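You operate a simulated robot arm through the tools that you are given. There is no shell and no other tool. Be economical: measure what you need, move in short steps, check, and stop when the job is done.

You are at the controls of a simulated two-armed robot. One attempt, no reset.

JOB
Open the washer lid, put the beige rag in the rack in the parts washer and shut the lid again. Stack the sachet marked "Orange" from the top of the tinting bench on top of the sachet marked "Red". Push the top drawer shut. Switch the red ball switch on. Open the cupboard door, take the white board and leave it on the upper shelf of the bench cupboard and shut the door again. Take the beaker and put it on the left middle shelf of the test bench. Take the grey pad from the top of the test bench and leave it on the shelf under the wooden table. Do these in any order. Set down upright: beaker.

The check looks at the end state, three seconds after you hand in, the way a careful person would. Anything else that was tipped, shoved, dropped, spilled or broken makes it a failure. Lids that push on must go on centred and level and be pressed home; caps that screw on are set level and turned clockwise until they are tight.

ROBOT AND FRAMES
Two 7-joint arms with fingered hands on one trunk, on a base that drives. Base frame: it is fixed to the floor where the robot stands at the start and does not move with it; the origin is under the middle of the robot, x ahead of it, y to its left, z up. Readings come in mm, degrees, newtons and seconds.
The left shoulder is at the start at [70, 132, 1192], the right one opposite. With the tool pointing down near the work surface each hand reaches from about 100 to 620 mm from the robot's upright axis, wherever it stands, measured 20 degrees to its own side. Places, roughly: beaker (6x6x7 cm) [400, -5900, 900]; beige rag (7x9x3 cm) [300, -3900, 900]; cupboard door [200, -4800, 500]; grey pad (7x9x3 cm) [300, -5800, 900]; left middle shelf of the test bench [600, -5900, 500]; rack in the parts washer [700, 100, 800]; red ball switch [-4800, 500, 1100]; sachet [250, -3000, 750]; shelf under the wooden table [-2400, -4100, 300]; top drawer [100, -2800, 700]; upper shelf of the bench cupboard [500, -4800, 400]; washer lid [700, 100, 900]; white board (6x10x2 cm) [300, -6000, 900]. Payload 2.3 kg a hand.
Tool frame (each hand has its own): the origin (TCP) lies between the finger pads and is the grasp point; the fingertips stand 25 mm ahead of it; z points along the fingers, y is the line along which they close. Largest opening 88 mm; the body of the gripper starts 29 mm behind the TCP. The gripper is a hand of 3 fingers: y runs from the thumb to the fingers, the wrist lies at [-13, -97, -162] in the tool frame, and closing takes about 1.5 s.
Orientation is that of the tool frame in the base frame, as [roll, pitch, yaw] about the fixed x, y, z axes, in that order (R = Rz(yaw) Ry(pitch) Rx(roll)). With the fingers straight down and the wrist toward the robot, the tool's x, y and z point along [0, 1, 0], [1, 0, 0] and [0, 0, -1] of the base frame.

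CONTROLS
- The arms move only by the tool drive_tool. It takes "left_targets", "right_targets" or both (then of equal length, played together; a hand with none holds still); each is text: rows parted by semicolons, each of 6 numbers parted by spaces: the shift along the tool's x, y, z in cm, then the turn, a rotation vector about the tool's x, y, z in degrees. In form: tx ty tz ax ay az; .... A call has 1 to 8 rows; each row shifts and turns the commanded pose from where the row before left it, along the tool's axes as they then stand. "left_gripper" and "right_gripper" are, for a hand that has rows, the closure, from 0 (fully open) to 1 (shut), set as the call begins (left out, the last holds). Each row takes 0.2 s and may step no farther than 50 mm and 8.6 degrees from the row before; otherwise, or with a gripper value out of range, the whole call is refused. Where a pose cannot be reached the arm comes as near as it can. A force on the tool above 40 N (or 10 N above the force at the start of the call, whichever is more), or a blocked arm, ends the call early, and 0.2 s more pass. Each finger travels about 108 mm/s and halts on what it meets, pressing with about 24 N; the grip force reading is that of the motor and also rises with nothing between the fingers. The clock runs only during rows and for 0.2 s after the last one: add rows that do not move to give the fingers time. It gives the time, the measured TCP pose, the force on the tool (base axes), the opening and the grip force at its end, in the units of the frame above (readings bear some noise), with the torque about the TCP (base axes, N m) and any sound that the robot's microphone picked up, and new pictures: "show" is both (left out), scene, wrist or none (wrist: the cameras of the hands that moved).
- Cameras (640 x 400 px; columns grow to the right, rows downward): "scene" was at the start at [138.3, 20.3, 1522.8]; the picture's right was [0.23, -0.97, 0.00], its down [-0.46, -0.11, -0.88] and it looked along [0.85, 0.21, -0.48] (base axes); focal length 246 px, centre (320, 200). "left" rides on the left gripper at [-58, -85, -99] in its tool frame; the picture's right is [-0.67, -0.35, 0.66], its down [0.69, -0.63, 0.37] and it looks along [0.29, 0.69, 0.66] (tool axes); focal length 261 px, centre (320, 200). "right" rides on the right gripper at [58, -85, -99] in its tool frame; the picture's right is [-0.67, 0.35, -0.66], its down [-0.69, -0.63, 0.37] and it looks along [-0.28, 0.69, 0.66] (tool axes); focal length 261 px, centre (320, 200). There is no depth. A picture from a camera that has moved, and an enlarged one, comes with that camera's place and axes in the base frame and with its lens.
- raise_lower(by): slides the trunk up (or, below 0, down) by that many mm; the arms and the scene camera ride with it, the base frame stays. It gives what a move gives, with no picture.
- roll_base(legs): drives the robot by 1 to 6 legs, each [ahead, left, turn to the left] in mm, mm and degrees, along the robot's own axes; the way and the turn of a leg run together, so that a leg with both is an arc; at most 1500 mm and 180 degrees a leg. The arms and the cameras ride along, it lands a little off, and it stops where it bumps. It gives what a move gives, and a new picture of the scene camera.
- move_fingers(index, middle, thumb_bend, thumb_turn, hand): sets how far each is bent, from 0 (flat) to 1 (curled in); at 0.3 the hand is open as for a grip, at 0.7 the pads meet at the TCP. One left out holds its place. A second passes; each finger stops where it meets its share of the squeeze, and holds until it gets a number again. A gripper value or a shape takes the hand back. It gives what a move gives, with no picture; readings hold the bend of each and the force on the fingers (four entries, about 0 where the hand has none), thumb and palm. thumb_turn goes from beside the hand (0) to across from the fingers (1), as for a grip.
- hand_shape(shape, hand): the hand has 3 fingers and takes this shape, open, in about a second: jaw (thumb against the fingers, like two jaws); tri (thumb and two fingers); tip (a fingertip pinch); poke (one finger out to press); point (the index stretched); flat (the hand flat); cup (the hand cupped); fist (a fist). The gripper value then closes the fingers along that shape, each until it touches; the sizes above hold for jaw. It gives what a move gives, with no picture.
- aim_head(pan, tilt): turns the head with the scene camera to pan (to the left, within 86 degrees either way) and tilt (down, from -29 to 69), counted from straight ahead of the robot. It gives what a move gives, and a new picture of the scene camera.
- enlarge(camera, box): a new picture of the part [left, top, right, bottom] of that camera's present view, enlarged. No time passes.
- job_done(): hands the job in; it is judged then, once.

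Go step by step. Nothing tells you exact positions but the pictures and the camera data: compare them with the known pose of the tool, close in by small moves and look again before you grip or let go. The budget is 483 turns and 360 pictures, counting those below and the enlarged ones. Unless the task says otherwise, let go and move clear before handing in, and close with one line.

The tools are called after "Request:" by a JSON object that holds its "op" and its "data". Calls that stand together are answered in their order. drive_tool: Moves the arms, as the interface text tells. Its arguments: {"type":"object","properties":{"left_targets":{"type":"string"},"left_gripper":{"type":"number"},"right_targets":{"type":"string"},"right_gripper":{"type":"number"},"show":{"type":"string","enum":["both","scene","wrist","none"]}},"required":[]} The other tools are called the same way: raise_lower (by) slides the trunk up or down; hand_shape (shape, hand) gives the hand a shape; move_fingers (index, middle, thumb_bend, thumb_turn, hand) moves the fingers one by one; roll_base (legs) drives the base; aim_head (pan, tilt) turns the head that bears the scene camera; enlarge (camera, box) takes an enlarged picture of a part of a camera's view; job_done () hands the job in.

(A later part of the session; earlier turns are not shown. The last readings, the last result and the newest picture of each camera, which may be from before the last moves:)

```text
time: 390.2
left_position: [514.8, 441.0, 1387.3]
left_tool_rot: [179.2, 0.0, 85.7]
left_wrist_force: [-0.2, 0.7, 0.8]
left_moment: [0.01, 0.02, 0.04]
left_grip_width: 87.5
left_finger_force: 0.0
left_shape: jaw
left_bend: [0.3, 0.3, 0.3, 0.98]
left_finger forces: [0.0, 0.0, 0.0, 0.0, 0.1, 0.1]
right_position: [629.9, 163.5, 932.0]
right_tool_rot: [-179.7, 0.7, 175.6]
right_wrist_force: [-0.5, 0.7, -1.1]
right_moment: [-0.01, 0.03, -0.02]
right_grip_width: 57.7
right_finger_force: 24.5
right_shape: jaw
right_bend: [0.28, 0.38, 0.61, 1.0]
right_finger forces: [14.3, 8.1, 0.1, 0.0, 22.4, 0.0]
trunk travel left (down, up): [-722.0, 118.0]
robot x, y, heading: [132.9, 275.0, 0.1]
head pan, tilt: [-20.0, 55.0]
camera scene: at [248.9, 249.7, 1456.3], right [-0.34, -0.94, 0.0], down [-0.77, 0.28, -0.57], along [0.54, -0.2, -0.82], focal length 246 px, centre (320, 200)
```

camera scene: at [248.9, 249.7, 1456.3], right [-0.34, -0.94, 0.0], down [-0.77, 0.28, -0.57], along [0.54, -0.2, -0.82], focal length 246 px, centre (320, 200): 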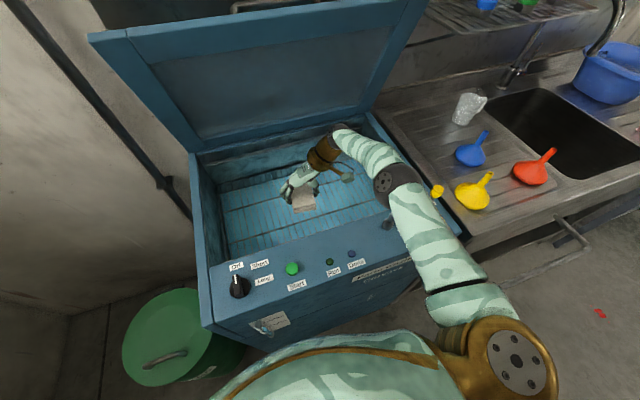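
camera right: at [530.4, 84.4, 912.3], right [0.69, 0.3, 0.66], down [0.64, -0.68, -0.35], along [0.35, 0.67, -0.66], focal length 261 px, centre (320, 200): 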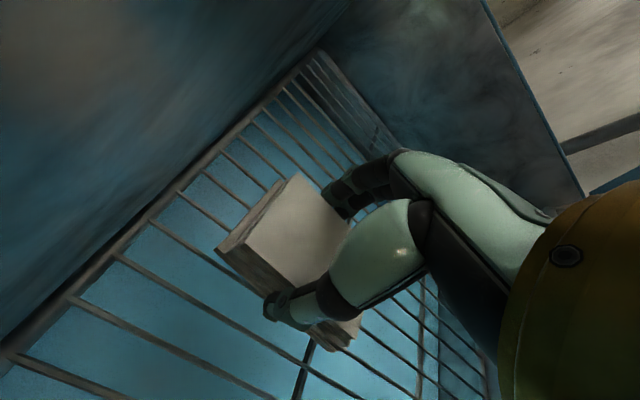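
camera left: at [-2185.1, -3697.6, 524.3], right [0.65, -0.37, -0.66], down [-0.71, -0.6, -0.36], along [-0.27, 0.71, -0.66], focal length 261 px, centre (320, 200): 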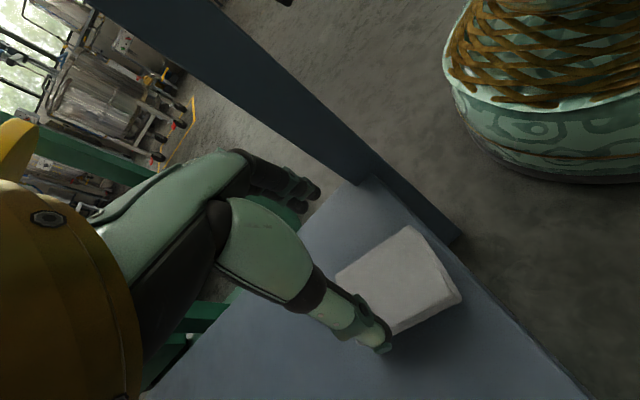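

I'll shift the base 55 mm left and slightly back, so the elbow clears the levers with the bracket inside the rim, and look again.

Request:
{"op": "roll_base", "data": {"legs": [[-15, 55, 0]]}}

Request:
{"op": "raise_lower", "data": {"by": -60}}

Request:
{"op": "aim_head", "data": {"pan": -10, "tilt": 50}}

```text
time: 391.1
left_position: [501.7, 485.5, 1388.6]
left_tool_rot: [179.4, -0.2, 85.6]
left_wrist_force: [1.2, -0.3, 0.2]
left_moment: [0.0, 0.01, 0.01]
left_grip_width: 87.7
left_finger_force: 0.1
left_shape: jaw
left_bend: [0.3, 0.3, 0.3, 0.98]
left_finger forces: [0.0, 0.1, 0.0, 0.1, 0.1, 0.0]
right_position: [616.2, 210.7, 929.5]
right_tool_rot: [-179.9, 0.7, 175.3]
right_wrist_force: [0.7, -0.5, -0.3]
right_moment: [0.01, -0.02, 0.02]
right_grip_width: 57.8
right_finger_force: 24.0
right_shape: jaw
right_bend: [0.28, 0.38, 0.61, 1.0]
right_finger forces: [14.4, 8.0, 0.0, 0.0, 22.4, 0.0]
trunk travel left (down, up): [-722.0, 118.0]
robot x, y, heading: [115.2, 332.7, -0.4]
head pan, tilt: [-20.0, 55.0]
camera scene: at [235.9, 294.6, 1455.9], right [-0.35, -0.94, 0.0], down [-0.77, 0.29, -0.57], along [0.54, -0.19, -0.82], focal length 246 px, centre (320, 200)
```

scene: 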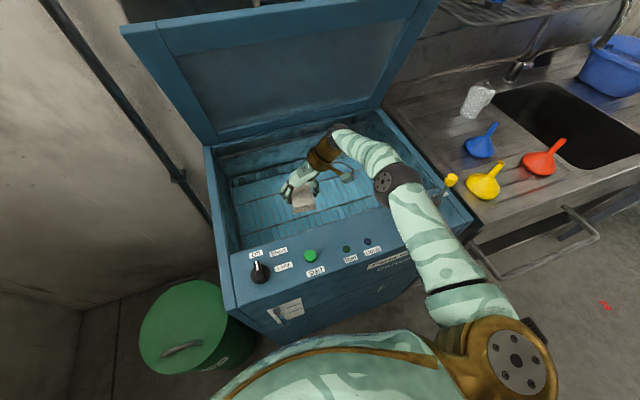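

```text
time: 392.1
left_position: [500.2, 491.3, 1327.7]
left_tool_rot: [179.2, 0.1, 85.5]
left_wrist_force: [0.0, -0.1, 0.0]
left_moment: [-0.01, 0.02, -0.04]
left_grip_width: 87.9
left_finger_force: 0.0
left_shape: jaw
left_bend: [0.3, 0.3, 0.3, 0.98]
left_finger forces: [0.0, 0.0, 0.2, 0.0, 0.0, 0.0]
right_position: [613.1, 214.8, 871.6]
right_tool_rot: [-179.7, 0.9, 175.4]
right_wrist_force: [0.1, 0.0, -0.8]
right_moment: [0.01, -0.03, 0.02]
right_grip_width: 57.7
right_finger_force: 23.7
right_shape: jaw
right_bend: [0.28, 0.38, 0.61, 1.0]
right_finger forces: [14.2, 8.1, 0.0, 0.0, 22.5, 0.0]
trunk travel left (down, up): [-662.0, 178.0]
robot x, y, heading: [112.7, 331.6, -0.4]
head pan, tilt: [-20.0, 55.0]
```

```text
time: 392.9
left_position: [500.5, 492.4, 1327.2]
left_tool_rot: [179.2, 0.1, 85.6]
left_wrist_force: [0.5, -0.6, -0.2]
left_moment: [0.0, 0.01, -0.01]
left_grip_width: 87.9
left_finger_force: 0.1
left_shape: jaw
left_bend: [0.3, 0.3, 0.3, 0.98]
left_finger forces: [0.1, 0.0, 0.0, 0.1, 0.1, 0.0]
right_position: [613.6, 215.5, 871.2]
right_tool_rot: [-179.7, 1.0, 175.3]
right_wrist_force: [-0.7, -0.4, -1.5]
right_moment: [0.03, -0.02, -0.04]
right_grip_width: 57.4
right_finger_force: 23.5
right_shape: jaw
right_bend: [0.28, 0.38, 0.61, 1.0]
right_finger forces: [14.4, 8.2, 0.0, 0.1, 22.4, 0.1]
trunk travel left (down, up): [-662.0, 178.0]
robot x, y, heading: [112.8, 329.0, -0.1]
head pan, tilt: [-10.0, 50.0]
camera scene: at [241.7, 313.5, 1402.8], right [-0.18, -0.98, 0.0], down [-0.75, 0.14, -0.64], along [0.63, -0.11, -0.77], focal length 246 px, centre (320, 200)
```

scene: 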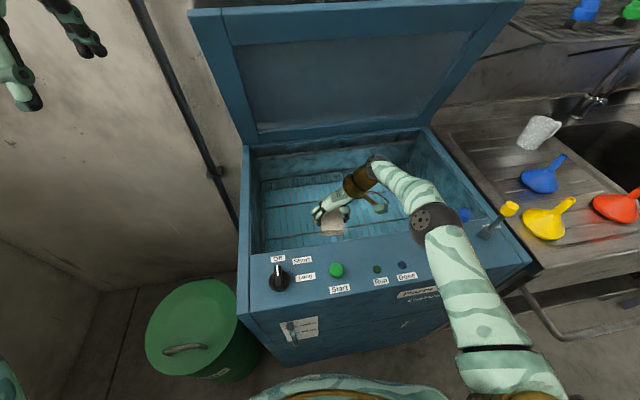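

The levers are intact and visible clear of the elbow. I'll lower by 30 mm.

Request:
{"op": "raise_lower", "data": {"by": -32}}

Request:
{"op": "drive_tool", "data": {"right_targets": "0 0 0.6 0 0 0;0 0 0.6 0 0 0", "show": "both"}}

```text
time: 393.6
left_position: [500.2, 493.5, 1295.4]
left_tool_rot: [179.1, 0.1, 85.6]
left_wrist_force: [-0.4, 0.5, -0.6]
left_moment: [0.01, -0.01, -0.01]
left_grip_width: 87.8
left_finger_force: 0.2
left_shape: jaw
left_bend: [0.3, 0.3, 0.3, 0.98]
left_finger forces: [0.0, 0.0, 0.0, 0.1, 0.0, 0.0]
right_position: [614.6, 215.0, 838.9]
right_tool_rot: [-179.6, 0.9, 175.2]
right_wrist_force: [-0.9, -0.2, -0.3]
right_moment: [0.03, -0.02, 0.03]
right_grip_width: 57.6
right_finger_force: 24.2
right_shape: jaw
right_bend: [0.28, 0.38, 0.61, 1.0]
right_finger forces: [14.3, 8.1, 0.0, 0.0, 22.5, 0.0]
trunk travel left (down, up): [-630.0, 210.0]
robot x, y, heading: [115.6, 329.4, -0.1]
head pan, tilt: [-10.0, 50.0]
```

```text
time: 394.2
left_position: [500.3, 492.8, 1296.2]
left_tool_rot: [179.2, 0.1, 85.5]
left_wrist_force: [0.3, -0.7, -0.2]
left_moment: [0.0, -0.03, -0.01]
left_grip_width: 87.7
left_finger_force: 0.1
left_shape: jaw
left_bend: [0.3, 0.3, 0.3, 0.98]
left_finger forces: [0.1, 0.1, 0.0, 0.0, 0.0, 0.0]
right_position: [614.9, 214.2, 828.0]
right_tool_rot: [-179.7, 0.8, 175.4]
right_wrist_force: [0.1, -0.3, 0.1]
right_moment: [0.02, 0.02, 0.01]
right_grip_width: 57.6
right_finger_force: 24.5
right_shape: jaw
right_bend: [0.28, 0.38, 0.61, 1.0]
right_finger forces: [14.3, 8.1, 0.1, 0.0, 22.4, 0.0]
trunk travel left (down, up): [-630.0, 210.0]
robot x, y, heading: [114.6, 329.0, -0.6]
head pan, tilt: [-10.0, 50.0]
camera scene: at [241.7, 313.7, 1370.8], right [-0.18, -0.98, 0.0], down [-0.75, 0.14, -0.64], along [0.63, -0.11, -0.77], focal length 246 px, centre (320, 200)
camera right: at [547.9, 134.4, 926.8], right [0.69, 0.3, 0.66], down [0.64, -0.69, -0.35], along [0.35, 0.66, -0.66], focal length 261 px, centre (320, 200)
```

scene: 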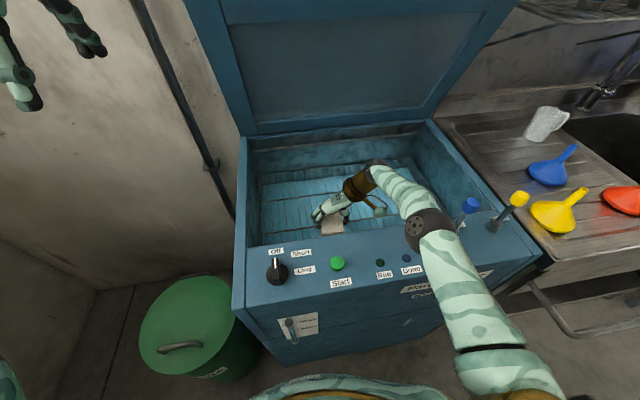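
right: 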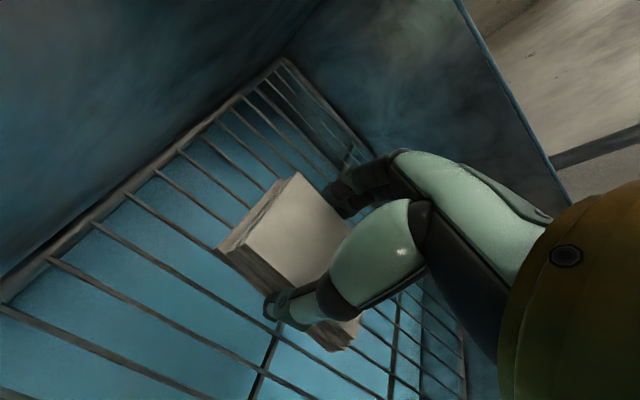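

It's clear on all sides. I'll continue lowering with the arm.

Request:
{"op": "drive_tool", "data": {"right_targets": "0 0 0.5 0 0 0;0 0 0.5 0 0 0;0 0 0.5 0 0 0;0 0 0.5 0 0 0;0 0 0 0 0 0", "show": "both"}}

```text
time: 395.4
left_position: [499.5, 492.4, 1295.0]
left_tool_rot: [179.2, 0.0, 85.5]
left_wrist_force: [-1.0, 0.8, -0.7]
left_moment: [0.0, -0.02, -0.01]
left_grip_width: 87.8
left_finger_force: 0.1
left_shape: jaw
left_bend: [0.3, 0.3, 0.3, 0.98]
left_finger forces: [0.0, 0.0, 0.1, 0.0, 0.0, 0.0]
right_position: [612.7, 214.9, 808.9]
right_tool_rot: [-179.7, 0.9, 175.2]
right_wrist_force: [-0.5, 0.5, -0.3]
right_moment: [-0.02, 0.01, 0.0]
right_grip_width: 57.5
right_finger_force: 23.5
right_shape: jaw
right_bend: [0.28, 0.38, 0.61, 1.0]
right_finger forces: [14.3, 8.1, 0.0, 0.0, 22.4, 0.1]
trunk travel left (down, up): [-630.0, 210.0]
robot x, y, heading: [119.1, 322.2, -0.1]
head pan, tilt: [-10.0, 50.0]
camera scene: at [241.7, 313.7, 1370.8], right [-0.18, -0.98, 0.0], down [-0.75, 0.14, -0.64], along [0.63, -0.11, -0.77], focal length 246 px, centre (320, 200)
camera right: at [546.6, 133.7, 907.1], right [0.69, 0.3, 0.66], down [0.64, -0.69, -0.35], along [0.35, 0.66, -0.66], focal length 261 px, centre (320, 200)
```

scene: 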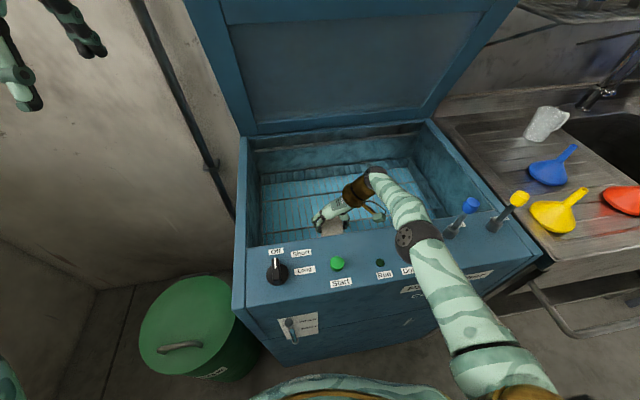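
right: 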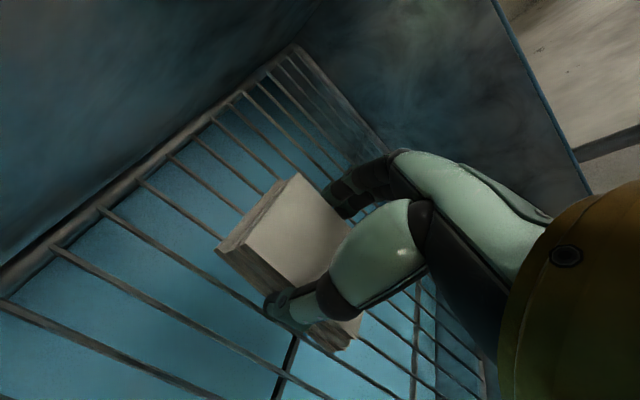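

Request:
{"op": "drive_tool", "data": {"right_targets": "0 0 0.4 0 0 0;0 0 0.4 0 0 0;0 0 0.4 0 0 0;0 0 0.4 0 0 0;0 0 0.4 0 0 0;0 0 0 0 0 0", "show": "both"}}

```text
time: 396.4
left_position: [495.9, 491.7, 1296.6]
left_tool_rot: [179.0, 0.1, 85.5]
left_wrist_force: [0.2, 0.1, -0.8]
left_moment: [-0.03, -0.02, -0.03]
left_grip_width: 87.5
left_finger_force: 0.1
left_shape: jaw
left_bend: [0.3, 0.3, 0.3, 0.98]
left_finger forces: [0.0, 0.0, 0.0, 0.0, 0.1, 0.0]
right_position: [610.8, 215.4, 801.8]
right_tool_rot: [179.8, 1.7, 174.8]
right_wrist_force: [-0.6, -2.9, 23.1]
right_moment: [-0.24, -0.03, -0.05]
right_grip_width: 55.6
right_finger_force: 24.2
right_shape: jaw
right_bend: [0.28, 0.39, 0.61, 1.0]
right_finger forces: [13.7, 7.3, 0.1, 0.0, 24.1, 0.0]
right hand out of reach, approached as far as the arm can: row 2, 5
trunk travel left (down, up): [-630.0, 210.0]
robot x, y, heading: [118.8, 330.9, -0.2]
head pan, tilt: [-10.0, 50.0]
stopped in row 5 (right hand): the force on the tool passed its limit at 44 N (the readings are from after the stop); the commanded pose is now the measured one
camera scene: at [236.6, 313.6, 1371.3], right [-0.18, -0.98, 0.0], down [-0.75, 0.14, -0.65], along [0.64, -0.11, -0.76], focal length 246 px, centre (320, 200)
camera right: at [542.0, 135.6, 898.4], right [0.68, 0.29, 0.68], down [0.64, -0.69, -0.35], along [0.37, 0.67, -0.65], focal length 261 px, centre (320, 200)
```

scene: 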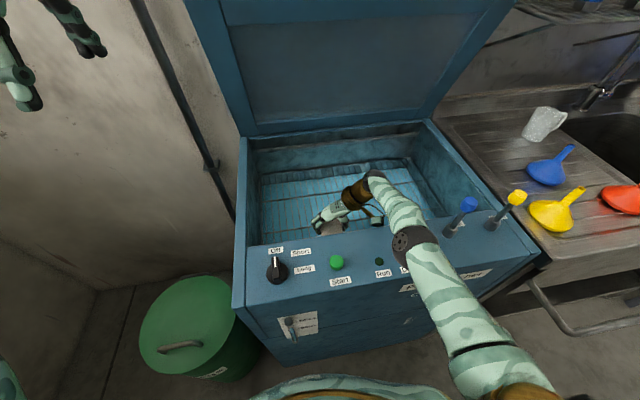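
right: 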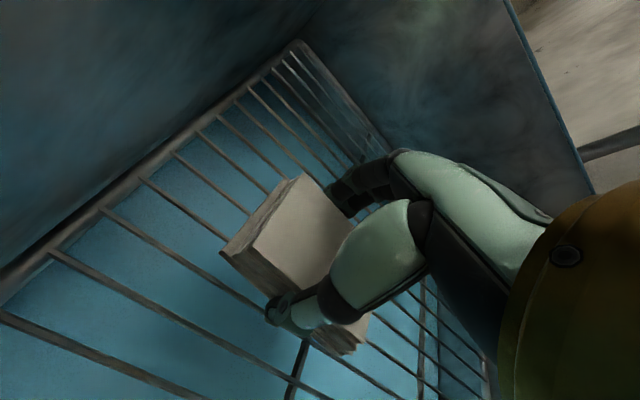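

The moment is small and the force vertical, so the rag itself has touched the rack at TCP z≈802. I'll ease off slightly and release.

Request:
{"op": "drive_tool", "data": {"right_targets": "0 0 -0.3 0 0 0;0 0 0 0 0 0", "show": "none"}}

Request:
{"op": "drive_tool", "data": {"right_targets": "0 0 0 0 0 0;0 0 0 0 0 0;0 0 0 0 0 0;0 0 0 0 0 0;0 0 0 0 0 0;0 0 0 0 0 0;0 0 -1 0 0 0", "right_gripper": 0, "show": "wrist"}}

```text
time: 397.1
left_position: [494.5, 491.3, 1296.9]
left_tool_rot: [179.1, 0.1, 85.5]
left_wrist_force: [0.8, -0.2, 0.1]
left_moment: [-0.02, 0.0, -0.03]
left_grip_width: 87.8
left_finger_force: 0.1
left_shape: jaw
left_bend: [0.3, 0.3, 0.3, 0.98]
left_finger forces: [0.0, 0.0, 0.1, 0.1, 0.1, 0.1]
right_position: [611.5, 216.9, 800.7]
right_tool_rot: [-179.8, 1.5, 175.0]
right_wrist_force: [-0.7, -3.5, 16.4]
right_moment: [-0.23, -0.01, -0.08]
right_grip_width: 55.6
right_finger_force: 23.6
right_shape: jaw
right_bend: [0.28, 0.39, 0.61, 1.0]
right_finger forces: [13.7, 7.3, 0.0, 0.0, 24.9, 0.0]
trunk travel left (down, up): [-630.0, 210.0]
robot x, y, heading: [117.6, 329.4, -0.3]
head pan, tilt: [-10.0, 50.0]
```

```text
time: 398.6
left_position: [500.4, 492.0, 1296.1]
left_tool_rot: [179.2, 0.1, 85.5]
left_wrist_force: [0.1, -0.7, -0.2]
left_moment: [-0.01, -0.01, -0.02]
left_grip_width: 87.6
left_finger_force: 0.1
left_shape: jaw
left_bend: [0.3, 0.3, 0.3, 0.98]
left_finger forces: [0.0, 0.1, 0.0, 0.0, 0.1, 0.0]
right_position: [612.1, 217.3, 809.8]
right_tool_rot: [-179.8, 1.2, 175.1]
right_wrist_force: [-0.4, -0.6, -0.2]
right_moment: [0.05, 0.0, -0.01]
right_grip_width: 87.5
right_finger_force: 0.0
right_shape: jaw
right_bend: [0.3, 0.3, 0.3, 0.98]
right_finger forces: [0.0, 0.0, 0.0, 0.0, 0.0, 0.0]
trunk travel left (down, up): [-630.0, 210.0]
robot x, y, heading: [115.9, 331.1, -0.1]
head pan, tilt: [-10.0, 50.0]
camera right: at [544.7, 137.6, 908.1], right [0.68, 0.29, 0.67], down [0.64, -0.69, -0.35], along [0.36, 0.66, -0.66], focal length 261 px, centre (320, 200)
```

right: 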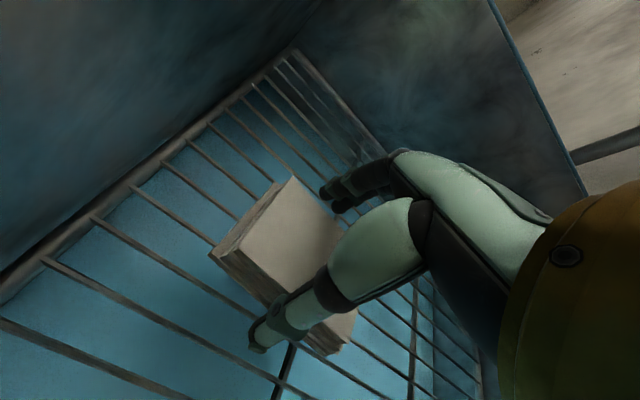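

The rag lies on the rack. I'll raise the arm first, then the trunk, reversing the way in.

Request:
{"op": "drive_tool", "data": {"right_targets": "0 0 -1.5 0 0 0;0 0 -1.5 0 0 0", "show": "none"}}

Request:
{"op": "raise_lower", "data": {"by": 240}}

Request:
{"op": "drive_tool", "data": {"right_targets": "0 0 -4 0 0 0;1 0 -3 0 0 0;2 0 -3 0 0 0;2 0 -2 0 0 0", "show": "scene"}}

```text
time: 399.2
left_position: [500.3, 492.6, 1295.1]
left_tool_rot: [179.2, 0.1, 85.6]
left_wrist_force: [0.0, -0.3, -0.6]
left_moment: [0.0, 0.0, -0.02]
left_grip_width: 87.6
left_finger_force: 0.2
left_shape: jaw
left_bend: [0.3, 0.3, 0.3, 0.98]
left_finger forces: [0.1, 0.0, 0.0, 0.0, 0.0, 0.1]
right_position: [611.4, 217.8, 841.1]
right_tool_rot: [-180.0, 1.3, 175.0]
right_wrist_force: [0.1, -0.4, 0.0]
right_moment: [0.02, -0.01, 0.0]
right_grip_width: 87.8
right_finger_force: 0.0
right_shape: jaw
right_bend: [0.3, 0.3, 0.3, 0.98]
right_finger forces: [0.0, 0.0, 0.0, 0.1, 0.0, 0.0]
trunk travel left (down, up): [-630.0, 210.0]
robot x, y, heading: [116.5, 323.9, -0.0]
head pan, tilt: [-10.0, 50.0]
```

```text
time: 401.5
left_position: [500.3, 491.3, 1505.9]
left_tool_rot: [179.3, 0.2, 85.5]
left_wrist_force: [0.2, -0.3, 0.1]
left_moment: [-0.02, 0.0, -0.01]
left_grip_width: 87.6
left_finger_force: 0.0
left_shape: jaw
left_bend: [0.3, 0.3, 0.3, 0.98]
left_finger forces: [0.0, 0.1, 0.1, 0.1, 0.0, 0.1]
right_position: [612.0, 218.0, 1050.5]
right_tool_rot: [-179.9, 1.3, 174.9]
right_wrist_force: [-0.2, 0.0, -0.3]
right_moment: [-0.01, 0.01, -0.01]
right_grip_width: 87.6
right_finger_force: 0.1
right_shape: jaw
right_bend: [0.3, 0.3, 0.3, 0.98]
right_finger forces: [0.0, 0.0, 0.1, 0.0, 0.0, 0.1]
right hand out of reach, approached as far as the arm can: row 1
trunk travel left (down, up): [-840.0, 0.0]
robot x, y, heading: [114.8, 329.4, -0.2]
head pan, tilt: [-10.0, 50.0]
```

```text
time: 402.5
left_position: [498.3, 491.1, 1506.2]
left_tool_rot: [179.2, 0.2, 85.5]
left_wrist_force: [-0.7, 0.4, -0.4]
left_moment: [0.02, 0.01, -0.01]
left_grip_width: 87.6
left_finger_force: 0.2
left_shape: jaw
left_bend: [0.3, 0.3, 0.3, 0.98]
left_finger forces: [0.1, 0.0, 0.0, 0.0, 0.0, 0.0]
right_position: [556.8, 224.4, 1168.1]
right_tool_rot: [-179.9, 1.4, 175.0]
right_wrist_force: [-0.3, -0.1, -0.2]
right_moment: [-0.03, 0.01, 0.0]
right_grip_width: 87.7
right_finger_force: 0.1
right_shape: jaw
right_bend: [0.3, 0.3, 0.3, 0.98]
right_finger forces: [0.1, 0.0, 0.0, 0.0, 0.0, 0.0]
trunk travel left (down, up): [-840.0, 0.0]
robot x, y, heading: [115.2, 325.9, 0.1]
head pan, tilt: [-10.0, 50.0]
camera scene: at [240.1, 313.3, 1580.9], right [-0.18, -0.98, 0.0], down [-0.75, 0.14, -0.64], along [0.63, -0.11, -0.77], focal length 246 px, centre (320, 200)
```

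scene: 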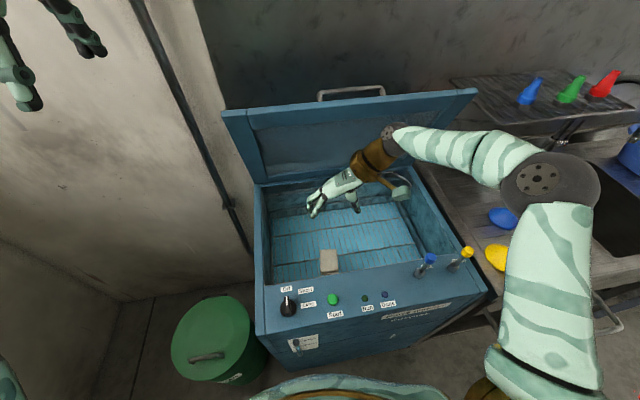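

The rag is in the rack and both levers are undisturbed. To shut the lid I'll reposition as when I opened it, with the left hand in front of the lid.

Request:
{"op": "roll_base", "data": {"legs": [[-180, 0, 0], [0, -325, 0]]}}

Request:
{"op": "drive_tool", "data": {"right_targets": "3 -2 0 0 0 8;3 -2 0 0 0 8;0 0 0 0 0 8;0 0 0 0 0 8;0 0 0 0 0 8;0 0 0 0 0 8;0 0 0 0 0 8;0 0 0 0 0 8", "show": "none"}}

Request:
{"op": "aim_head", "data": {"pan": 10, "tilt": 25}}

```text
time: 405.8
left_position: [320.8, 170.6, 1505.8]
left_tool_rot: [179.3, 0.2, 85.4]
left_wrist_force: [-0.4, 0.6, 0.6]
left_moment: [0.0, 0.01, 0.02]
left_grip_width: 87.8
left_finger_force: 0.2
left_shape: jaw
left_bend: [0.3, 0.3, 0.3, 0.98]
left_finger forces: [0.0, 0.0, 0.0, 0.1, 0.1, 0.0]
right_position: [376.3, -98.7, 1167.4]
right_tool_rot: [-179.7, 1.2, 174.9]
right_wrist_force: [-0.4, -0.3, 0.1]
right_moment: [-0.01, 0.0, -0.02]
right_grip_width: 87.6
right_finger_force: 0.0
right_shape: jaw
right_bend: [0.3, 0.3, 0.3, 0.98]
right_finger forces: [0.0, 0.1, 0.1, 0.0, 0.0, 0.1]
trunk travel left (down, up): [-840.0, 0.0]
robot x, y, heading: [-60.2, 2.3, -0.4]
head pan, tilt: [-10.0, 50.0]
camera scene: at [61.9, -7.8, 1580.9], right [-0.18, -0.98, 0.0], down [-0.75, 0.14, -0.64], along [0.63, -0.12, -0.77], focal length 246 px, centre (320, 200)
```

scene: 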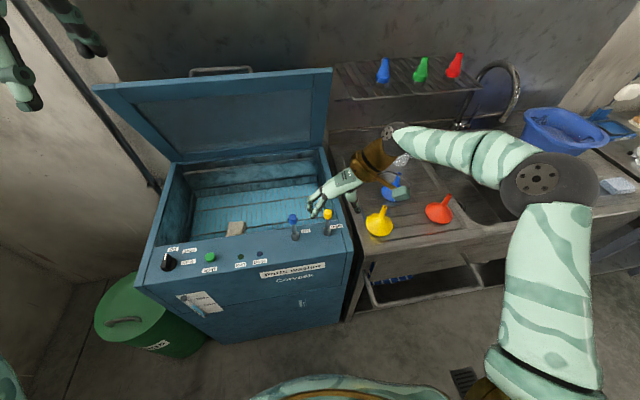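

```text
time: 407.6
left_position: [319.8, 167.5, 1505.9]
left_tool_rot: [179.3, 0.1, 85.4]
left_wrist_force: [-1.0, -0.2, -0.4]
left_moment: [0.0, -0.01, 0.01]
left_grip_width: 87.8
left_finger_force: 0.1
left_shape: jaw
left_bend: [0.3, 0.3, 0.3, 0.98]
left_finger forces: [0.1, 0.0, 0.0, 0.1, 0.0, 0.0]
right_position: [311.2, -130.5, 1167.2]
right_tool_rot: [178.8, 0.6, 110.6]
right_wrist_force: [-0.8, 0.2, 0.4]
right_moment: [-0.01, 0.03, -0.02]
right_grip_width: 87.6
right_finger_force: 0.1
right_shape: jaw
right_bend: [0.3, 0.3, 0.3, 0.98]
right_finger forces: [0.1, 0.1, 0.0, 0.0, 0.1, 0.0]
trunk travel left (down, up): [-840.0, 0.0]
robot x, y, heading: [-64.0, 1.6, -0.1]
head pan, tilt: [-10.0, 50.0]
```

```text
time: 408.4
left_position: [321.0, 165.9, 1505.2]
left_tool_rot: [179.2, 0.0, 85.4]
left_wrist_force: [-0.4, 0.0, 0.9]
left_moment: [0.04, 0.0, 0.0]
left_grip_width: 87.9
left_finger_force: 0.1
left_shape: jaw
left_bend: [0.3, 0.3, 0.3, 0.98]
left_finger forces: [0.0, 0.1, 0.0, 0.1, 0.0, 0.0]
right_position: [311.3, -130.7, 1167.0]
right_tool_rot: [178.9, 0.7, 111.1]
right_wrist_force: [-0.6, 0.1, -0.6]
right_moment: [-0.01, -0.02, -0.01]
right_grip_width: 87.7
right_finger_force: 0.0
right_shape: jaw
right_bend: [0.3, 0.3, 0.3, 0.98]
right_finger forces: [0.1, 0.0, 0.1, 0.0, 0.0, 0.1]
trunk travel left (down, up): [-840.0, 0.0]
robot x, y, heading: [-63.2, 1.4, -0.4]
head pan, tilt: [10.0, 25.0]
camera scene: at [76.9, 17.7, 1618.3], right [0.17, -0.99, 0.0], down [-0.42, -0.07, -0.91], along [0.89, 0.15, -0.42], focal length 246 px, centre (320, 200)
```

scene: 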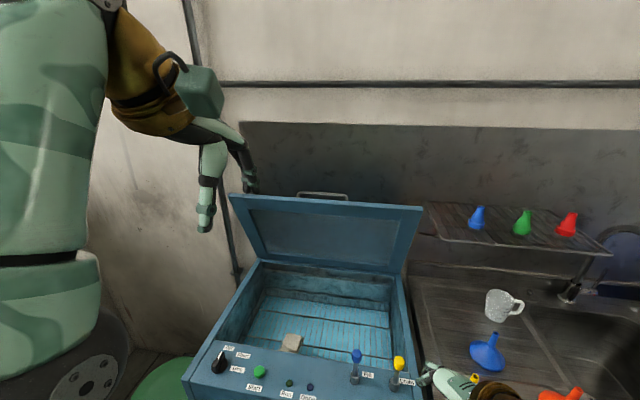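

The lid's top edge computes to about (730, ·, 1311), roughly 74° open. I'll drive in, square the left hand and tilt it to pinch that edge from above.

Request:
{"op": "roll_base", "data": {"legs": [[190, 0, 0.3]]}}

Request:
{"op": "drive_tool", "data": {"left_targets": "0 2 3 0 0 -4.6;0 3 3.5 -8 0 0;0 3 2.5 -8 0 0;0 3.2 1 0 0 0"}}

```text
time: 410.0
left_position: [501.4, 172.8, 1507.7]
left_tool_rot: [179.0, 0.1, 86.3]
left_wrist_force: [-0.2, 0.2, 0.2]
left_moment: [0.0, -0.04, 0.0]
left_grip_width: 87.5
left_finger_force: 0.1
left_shape: jaw
left_bend: [0.3, 0.3, 0.3, 0.98]
left_finger forces: [0.0, 0.0, 0.1, 0.0, 0.0, 0.0]
right_position: [500.3, -123.9, 1168.3]
right_tool_rot: [178.7, 0.7, 111.8]
right_wrist_force: [0.3, 0.5, -0.1]
right_moment: [0.02, -0.04, 0.02]
right_grip_width: 87.6
right_finger_force: 0.1
right_shape: jaw
right_bend: [0.3, 0.3, 0.3, 0.98]
right_finger forces: [0.0, 0.0, 0.0, 0.1, 0.0, 0.0]
trunk travel left (down, up): [-840.0, 0.0]
robot x, y, heading: [126.4, 3.8, 0.6]
head pan, tilt: [10.0, 25.0]
camera scene: at [260.4, 20.4, 1618.9], right [0.18, -0.98, 0.0], down [-0.41, -0.08, -0.91], along [0.89, 0.17, -0.42], focal length 246 px, centre (320, 200)
```

scene: 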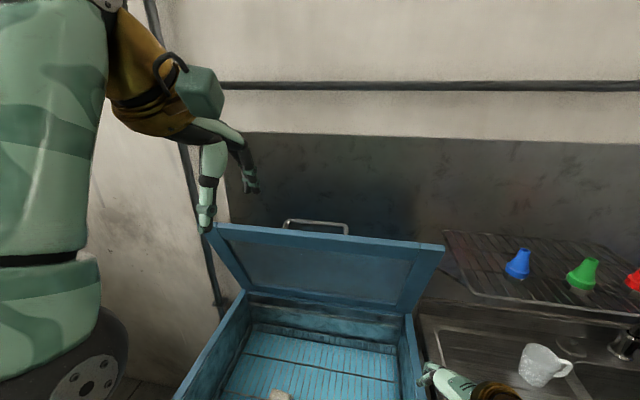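

```text
time: 411.0
left_position: [654.8, 170.4, 1460.7]
left_tool_rot: [163.3, 0.1, 90.9]
left_wrist_force: [0.1, -0.3, 0.8]
left_moment: [-0.04, -0.02, -0.02]
left_grip_width: 88.1
left_finger_force: 0.1
left_shape: jaw
left_bend: [0.3, 0.3, 0.3, 0.98]
left_finger forces: [0.1, 0.0, 0.0, 0.1, 0.0, 0.1]
left hand out of reach, approached as far as the arm can: row 1, 2, 3, 4
right_position: [504.5, -125.5, 1166.7]
right_tool_rot: [178.9, 0.7, 111.7]
right_wrist_force: [0.2, -0.4, 0.8]
right_moment: [-0.01, 0.02, 0.01]
right_grip_width: 87.6
right_finger_force: 0.0
right_shape: jaw
right_bend: [0.3, 0.3, 0.3, 0.98]
right_finger forces: [0.0, 0.0, 0.0, 0.0, 0.0, 0.0]
trunk travel left (down, up): [-840.0, 0.0]
robot x, y, heading: [124.3, 3.4, 0.8]
head pan, tilt: [10.0, 25.0]
camera scene: at [267.7, 20.6, 1618.2], right [0.18, -0.98, 0.0], down [-0.42, -0.08, -0.91], along [0.89, 0.17, -0.42], focal length 246 px, centre (320, 200)
camera left: at [545.9, 111.9, 1532.4], right [-0.13, -0.67, -0.73], down [-0.51, 0.68, -0.53], along [0.85, 0.3, -0.43], focal length 261 px, centre (320, 200)
```

scene: 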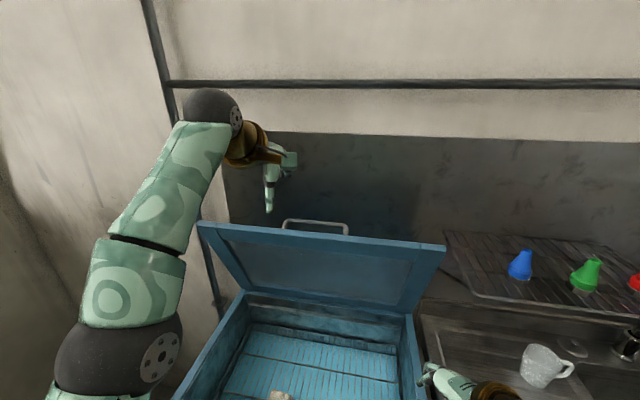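
left: 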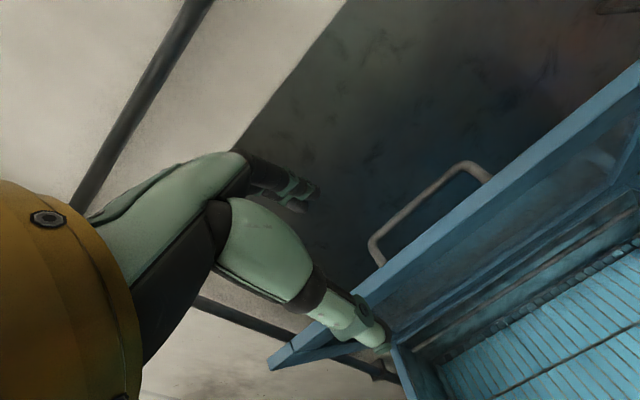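

The hand is above and in front of the lid edge. I'll move so the thumb stays in front and the fingers go behind the top edge.

Request:
{"op": "drive_tool", "data": {"left_targets": "0 1.25 3.67 0 0 0;0 1.25 3.67 0 0 0;0 1.25 3.67 0 0 0;0 1.25 3.4 0 0 0"}}

```text
time: 412.0
left_position: [737.5, 169.6, 1335.0]
left_tool_rot: [163.1, 0.2, 91.0]
left_wrist_force: [0.2, 0.1, 0.4]
left_moment: [0.01, -0.01, 0.01]
left_grip_width: 87.7
left_finger_force: 0.2
left_shape: jaw
left_bend: [0.3, 0.3, 0.3, 0.98]
left_finger forces: [0.1, 0.0, 0.0, 0.0, 0.1, 0.1]
left hand out of reach, approached as far as the arm can: row 4
right_position: [504.7, -124.4, 1165.8]
right_tool_rot: [179.0, 0.8, 111.7]
right_wrist_force: [-0.2, -1.0, 0.3]
right_moment: [-0.02, -0.03, 0.02]
right_grip_width: 87.6
right_finger_force: 0.1
right_shape: jaw
right_bend: [0.3, 0.3, 0.3, 0.98]
right_finger forces: [0.1, 0.0, 0.0, 0.1, 0.0, 0.0]
trunk travel left (down, up): [-840.0, 0.0]
robot x, y, heading: [125.5, 4.5, 0.7]
head pan, tilt: [10.0, 25.0]
camera scene: at [267.9, 20.8, 1618.2], right [0.18, -0.98, 0.0], down [-0.42, -0.08, -0.91], along [0.89, 0.17, -0.42], focal length 246 px, centre (320, 200)
camera left: at [629.9, 111.0, 1405.7], right [-0.13, -0.67, -0.73], down [-0.51, 0.68, -0.53], along [0.85, 0.3, -0.43], focal length 261 px, centre (320, 200)
```

scene: 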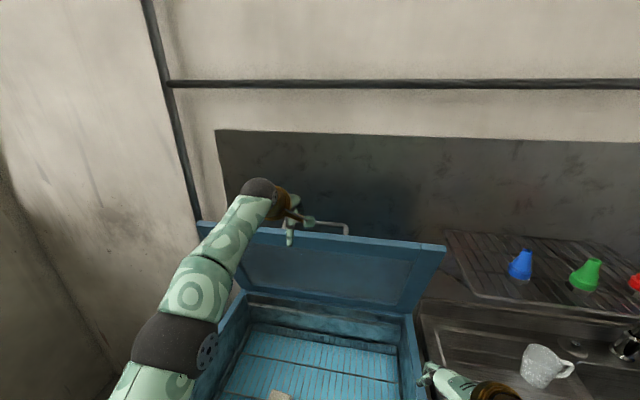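
left: 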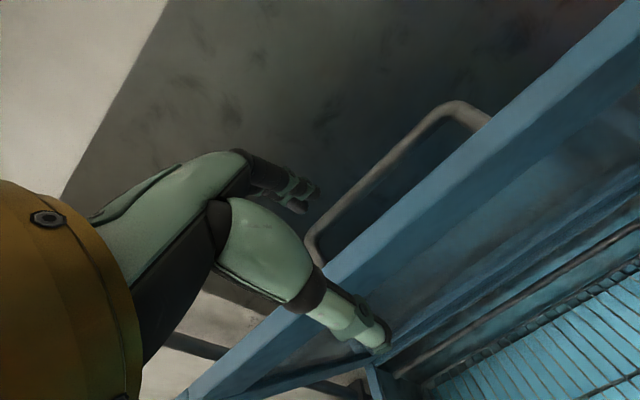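

The lid's edge now lies between thumb and fingers. I'll go down along the tool axis and pinch.

Request:
{"op": "drive_tool", "data": {"left_targets": "0 0.5 1.5 0 0 0;0 0.3 1.5 0 0 0", "show": "wrist"}}

```text
time: 412.6
left_position: [751.6, 172.2, 1306.0]
left_tool_rot: [163.2, 0.2, 90.9]
left_wrist_force: [0.9, -0.1, 0.9]
left_moment: [0.02, 0.0, -0.01]
left_grip_width: 87.9
left_finger_force: 0.1
left_shape: jaw
left_bend: [0.3, 0.3, 0.3, 0.98]
left_finger forces: [0.0, 0.0, 0.0, 0.0, 0.0, 0.0]
left hand out of reach, approached as far as the arm can: row 1
right_position: [504.1, -125.6, 1167.0]
right_tool_rot: [178.8, 0.7, 111.9]
right_wrist_force: [0.7, -0.2, 0.3]
right_moment: [0.01, 0.0, 0.01]
right_grip_width: 87.5
right_finger_force: 0.0
right_shape: jaw
right_bend: [0.3, 0.3, 0.3, 0.98]
right_finger forces: [0.0, 0.1, 0.1, 0.0, 0.0, 0.0]
trunk travel left (down, up): [-840.0, 0.0]
robot x, y, heading: [125.5, 3.9, 0.4]
head pan, tilt: [10.0, 25.0]
camera left: at [642.4, 112.7, 1377.2], right [-0.13, -0.67, -0.73], down [-0.51, 0.68, -0.53], along [0.85, 0.3, -0.43], focal length 261 px, centre (320, 200)
```

left: 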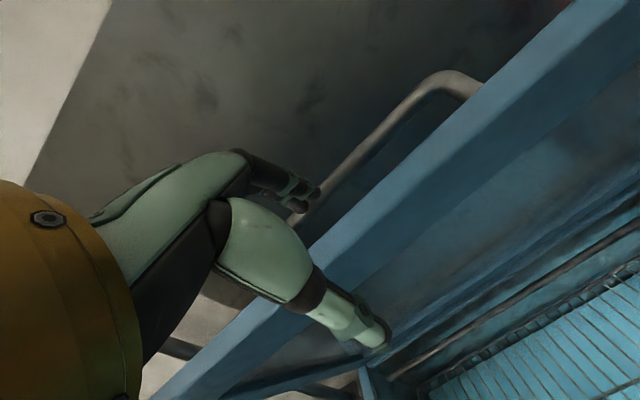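

Request:
{"op": "drive_tool", "data": {"left_targets": "0 0 0.5 0 0 0;0 0 0 0 0 0;0 0 0 0 0 0;0 0 0 0 0 0;0 0 0 0 0 0;0 0 0 0 0 0;0 0 0 0 0 0", "left_gripper": 1, "show": "wrist"}}

```text
time: 414.2
left_position: [751.8, 171.3, 1301.3]
left_tool_rot: [163.2, 0.2, 90.9]
left_wrist_force: [0.1, 0.5, -0.5]
left_moment: [-0.01, -0.05, 0.0]
left_grip_width: 14.2
left_finger_force: 24.1
left_shape: jaw
left_bend: [0.74, 0.57, 0.73, 1.0]
left_finger forces: [13.7, 7.4, 0.0, 0.1, 21.3, 0.0]
right_position: [504.9, -125.3, 1165.7]
right_tool_rot: [179.0, 0.7, 111.8]
right_wrist_force: [0.0, -0.8, 0.5]
right_moment: [-0.06, -0.01, 0.01]
right_grip_width: 87.4
right_finger_force: 0.0
right_shape: jaw
right_bend: [0.3, 0.3, 0.3, 0.98]
right_finger forces: [0.1, 0.2, 0.0, 0.1, 0.0, 0.0]
trunk travel left (down, up): [-840.0, 0.0]
robot x, y, heading: [123.5, 4.7, 0.9]
head pan, tilt: [10.0, 25.0]
camera left: at [643.8, 112.8, 1372.3], right [-0.13, -0.67, -0.73], down [-0.51, 0.68, -0.53], along [0.85, 0.3, -0.43], focal length 261 px, centre (320, 200)
```

left: 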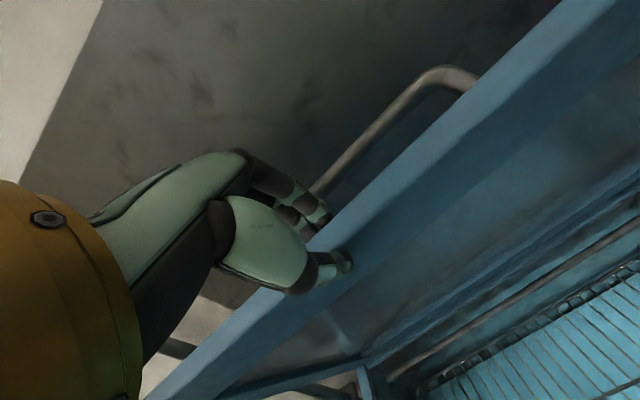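

The lid edge is pinched. I'll pull it forward along the arc, turning the hand with it.

Request:
{"op": "drive_tool", "data": {"left_targets": "0 -2.15 0.05 -3.5 0 0;0 -4.3 0.13 -7 0 0;0 -4.3 0.13 -7 0 0"}}

```text
time: 415.0
left_position: [662.6, 169.6, 1263.7]
left_tool_rot: [145.3, 0.1, 91.0]
left_wrist_force: [-0.5, -0.5, -0.1]
left_moment: [0.01, -0.02, 0.0]
left_grip_width: 11.3
left_finger_force: 23.9
left_shape: jaw
left_bend: [0.75, 0.74, 0.78, 1.0]
left_finger forces: [0.0, 0.0, 0.1, 0.0, 0.1, 0.0]
left hand out of reach, approached as far as the arm can: row 1
right_position: [499.7, -125.8, 1167.2]
right_tool_rot: [178.7, 0.6, 111.9]
right_wrist_force: [1.2, -0.7, -0.1]
right_moment: [0.02, 0.02, 0.0]
right_grip_width: 87.6
right_finger_force: 0.1
right_shape: jaw
right_bend: [0.3, 0.3, 0.3, 0.98]
right_finger forces: [0.0, 0.0, 0.0, 0.1, 0.1, 0.0]
trunk travel left (down, up): [-840.0, 0.0]
robot x, y, heading: [127.0, 6.3, 0.4]
head pan, tilt: [10.0, 25.0]
camera scene: at [261.9, 19.7, 1618.8], right [0.18, -0.98, 0.0], down [-0.41, -0.08, -0.91], along [0.89, 0.17, -0.42], focal length 246 px, centre (320, 200)
camera left: at [538.4, 110.7, 1297.5], right [0.1, -0.67, -0.74], down [-0.32, 0.68, -0.66], along [0.94, 0.3, -0.15], focal length 261 px, centre (320, 200)
```

scene: 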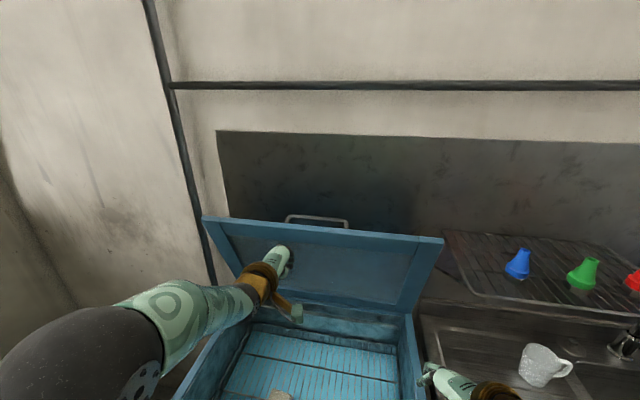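
left: 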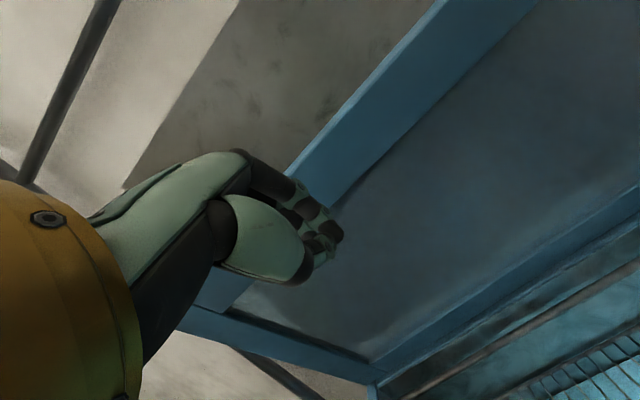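

The pinch slipped off. I'll go back up and hook the closed fingers deeper behind the edge instead, with the base slightly closer.

Request:
{"op": "drive_tool", "data": {"left_targets": "0 2.56 -3.7 8.5 0 0;0 1.99 -4.04 8.5 0 0;0 1.37 -4.29 0 0 0", "show": "none"}}

Request:
{"op": "roll_base", "data": {"legs": [[15, 0, 0]]}}

Request:
{"op": "drive_tool", "data": {"left_targets": "0 4.5 0.5 0 0 0;0 4.5 0.5 0 0 0;0 2.5 1 0 0 0", "show": "both"}}

```text
time: 415.8
left_position: [668.3, 170.3, 1396.0]
left_tool_rot: [162.7, 0.2, 90.8]
left_wrist_force: [0.1, -0.2, -0.2]
left_moment: [0.01, 0.0, -0.01]
left_grip_width: 10.9
left_finger_force: 24.3
left_shape: jaw
left_bend: [0.75, 0.74, 0.78, 1.0]
left_finger forces: [0.0, 0.0, 0.1, 0.0, 0.1, 0.1]
right_position: [504.6, -124.7, 1165.9]
right_tool_rot: [179.0, 0.7, 111.8]
right_wrist_force: [0.0, 0.3, -0.2]
right_moment: [0.02, 0.05, -0.02]
right_grip_width: 87.6
right_finger_force: 0.1
right_shape: jaw
right_bend: [0.3, 0.3, 0.3, 0.98]
right_finger forces: [0.0, 0.0, 0.0, 0.1, 0.0, 0.1]
trunk travel left (down, up): [-840.0, 0.0]
robot x, y, heading: [124.5, 3.0, 0.5]
head pan, tilt: [10.0, 25.0]
```

```text
time: 416.6
left_position: [678.9, 171.1, 1397.1]
left_tool_rot: [162.6, 0.2, 90.9]
left_wrist_force: [-0.5, -0.8, 0.7]
left_moment: [0.0, 0.0, 0.0]
left_grip_width: 11.3
left_finger_force: 23.7
left_shape: jaw
left_bend: [0.75, 0.74, 0.78, 1.0]
left_finger forces: [0.0, 0.1, 0.0, 0.0, 0.1, 0.1]
right_position: [515.4, -124.7, 1167.3]
right_tool_rot: [178.8, 0.8, 111.8]
right_wrist_force: [-0.4, 0.4, -0.1]
right_moment: [0.02, 0.0, -0.01]
right_grip_width: 87.7
right_finger_force: 0.0
right_shape: jaw
right_bend: [0.3, 0.3, 0.3, 0.98]
right_finger forces: [0.1, 0.0, 0.0, 0.0, 0.1, 0.1]
trunk travel left (down, up): [-840.0, 0.0]
robot x, y, heading: [140.4, 4.1, 0.4]
head pan, tilt: [10.0, 25.0]
camera scene: at [277.8, 20.7, 1618.7], right [0.18, -0.98, 0.0], down [-0.41, -0.08, -0.91], along [0.89, 0.17, -0.42], focal length 246 px, centre (320, 200)
```

scene: 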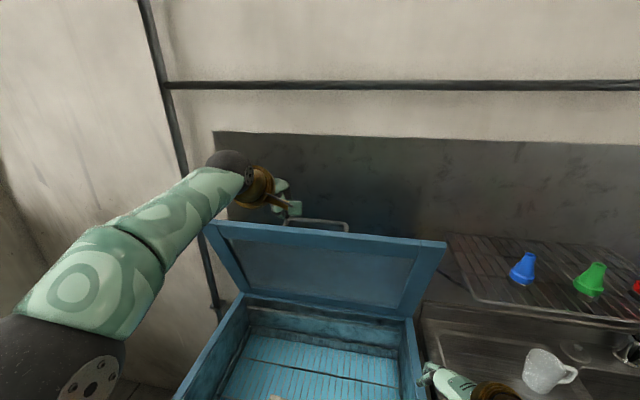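

```text
time: 417.4
left_position: [723.8, 174.0, 1388.9]
left_tool_rot: [162.5, 0.2, 91.0]
left_wrist_force: [-0.2, 0.5, -0.2]
left_moment: [0.0, -0.02, -0.01]
left_grip_width: 11.1
left_finger_force: 23.8
left_shape: jaw
left_bend: [0.75, 0.74, 0.78, 1.0]
left_finger forces: [0.0, 0.1, 0.0, 0.0, 0.0, 0.0]
left hand out of reach, approached as far as the arm can: row 1, 2, 3
right_position: [515.4, -125.8, 1167.3]
right_tool_rot: [178.8, 0.7, 111.9]
right_wrist_force: [-1.4, 0.8, -0.6]
right_moment: [-0.02, 0.0, -0.01]
right_grip_width: 87.5
right_finger_force: 0.0
right_shape: jaw
right_bend: [0.3, 0.3, 0.3, 0.98]
right_finger forces: [0.1, 0.0, 0.0, 0.1, 0.0, 0.1]
trunk travel left (down, up): [-840.0, 0.0]
robot x, y, heading: [140.2, 9.2, 0.6]
head pan, tilt: [10.0, 25.0]
camera scene: at [276.8, 20.5, 1618.7], right [0.18, -0.98, 0.0], down [-0.41, -0.08, -0.91], along [0.89, 0.17, -0.42], focal length 246 px, centre (320, 200)
camera left: at [614.5, 114.0, 1458.3], right [-0.13, -0.67, -0.73], down [-0.5, 0.68, -0.54], along [0.86, 0.3, -0.42], focal length 261 px, centre (320, 200)
```

scene: 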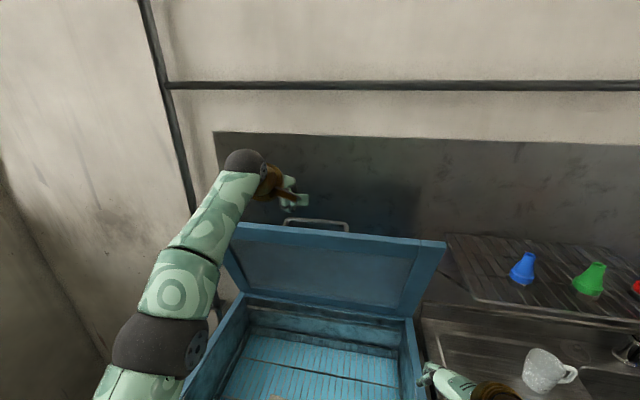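
left: 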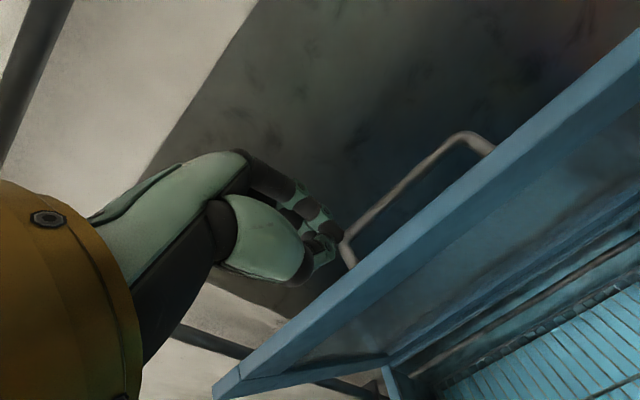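

With a steeper forward tilt I can reach over the edge. I'll tilt to about 43° and place the closed fingers over and behind it.

Request:
{"op": "drive_tool", "data": {"left_targets": "0 0 0 -8.5 0 0;0 0 0 -8.5 0 0;0 0 0 -8.5 0 0;0 0 0 0 0 0", "show": "none"}}

Request:
{"op": "drive_tool", "data": {"left_targets": "0 -0.2 2.8 0 0 0;0 -0.2 2.8 0 0 0", "show": "both"}}

```text
time: 418.4
left_position: [726.5, 171.2, 1388.4]
left_tool_rot: [137.2, 0.2, 90.9]
left_wrist_force: [0.6, -0.5, -0.9]
left_moment: [0.01, 0.02, 0.0]
left_grip_width: 11.0
left_finger_force: 24.4
left_shape: jaw
left_bend: [0.75, 0.74, 0.78, 1.0]
left_finger forces: [0.0, 0.0, 0.1, 0.0, 0.0, 0.0]
right_position: [518.4, -125.1, 1167.5]
right_tool_rot: [178.9, 0.7, 111.8]
right_wrist_force: [0.7, 0.7, 0.0]
right_moment: [0.0, 0.03, -0.01]
right_grip_width: 87.6
right_finger_force: 0.1
right_shape: jaw
right_bend: [0.3, 0.3, 0.3, 0.98]
right_finger forces: [0.1, 0.1, 0.1, 0.1, 0.0, 0.1]
trunk travel left (down, up): [-840.0, 0.0]
robot x, y, heading: [141.8, 3.7, 0.5]
head pan, tilt: [10.0, 25.0]
```

```text
time: 419.0
left_position: [763.2, 174.4, 1342.5]
left_tool_rot: [137.3, 0.1, 91.1]
left_wrist_force: [0.2, -0.2, -0.3]
left_moment: [0.01, 0.01, 0.0]
left_grip_width: 10.8
left_finger_force: 24.1
left_shape: jaw
left_bend: [0.75, 0.74, 0.78, 1.0]
left_finger forces: [0.0, 0.0, 0.0, 0.0, 0.1, 0.0]
right_position: [519.3, -124.1, 1164.7]
right_tool_rot: [179.0, 0.5, 111.8]
right_wrist_force: [0.3, -1.1, 0.1]
right_moment: [0.0, 0.06, -0.03]
right_grip_width: 87.4
right_finger_force: 0.0
right_shape: jaw
right_bend: [0.3, 0.3, 0.3, 0.98]
right_finger forces: [0.0, 0.0, 0.0, 0.0, 0.1, 0.1]
trunk travel left (down, up): [-840.0, 0.0]
robot x, y, heading: [144.9, 2.8, 0.5]
head pan, tilt: [10.0, 25.0]
camera scene: at [284.3, 21.1, 1618.0], right [0.18, -0.98, 0.0], down [-0.42, -0.08, -0.91], along [0.89, 0.17, -0.42], focal length 246 px, centre (320, 200)
camera left: at [634.6, 114.7, 1357.5], right [0.2, -0.67, -0.72], down [-0.23, 0.68, -0.7], along [0.95, 0.3, -0.02], focal length 261 px, centre (320, 200)
```

scene: 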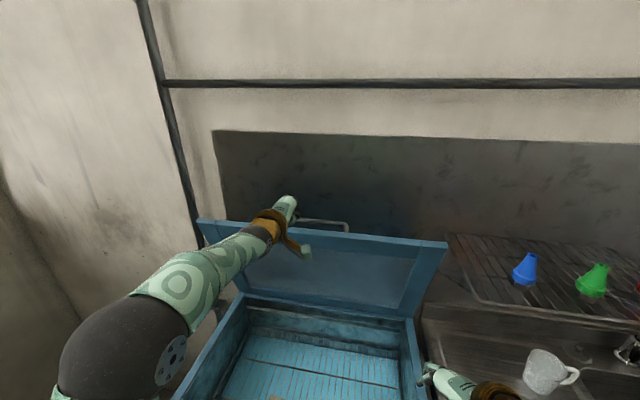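
left: 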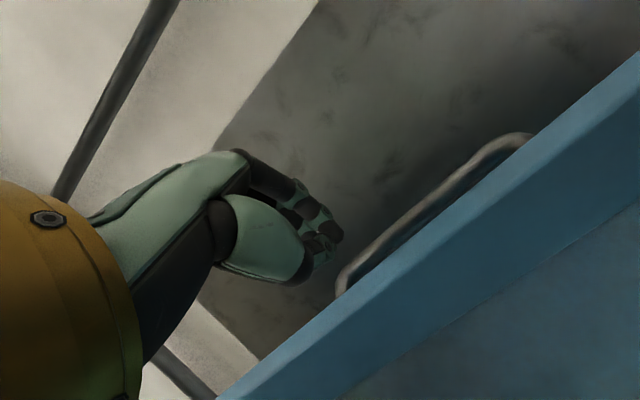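

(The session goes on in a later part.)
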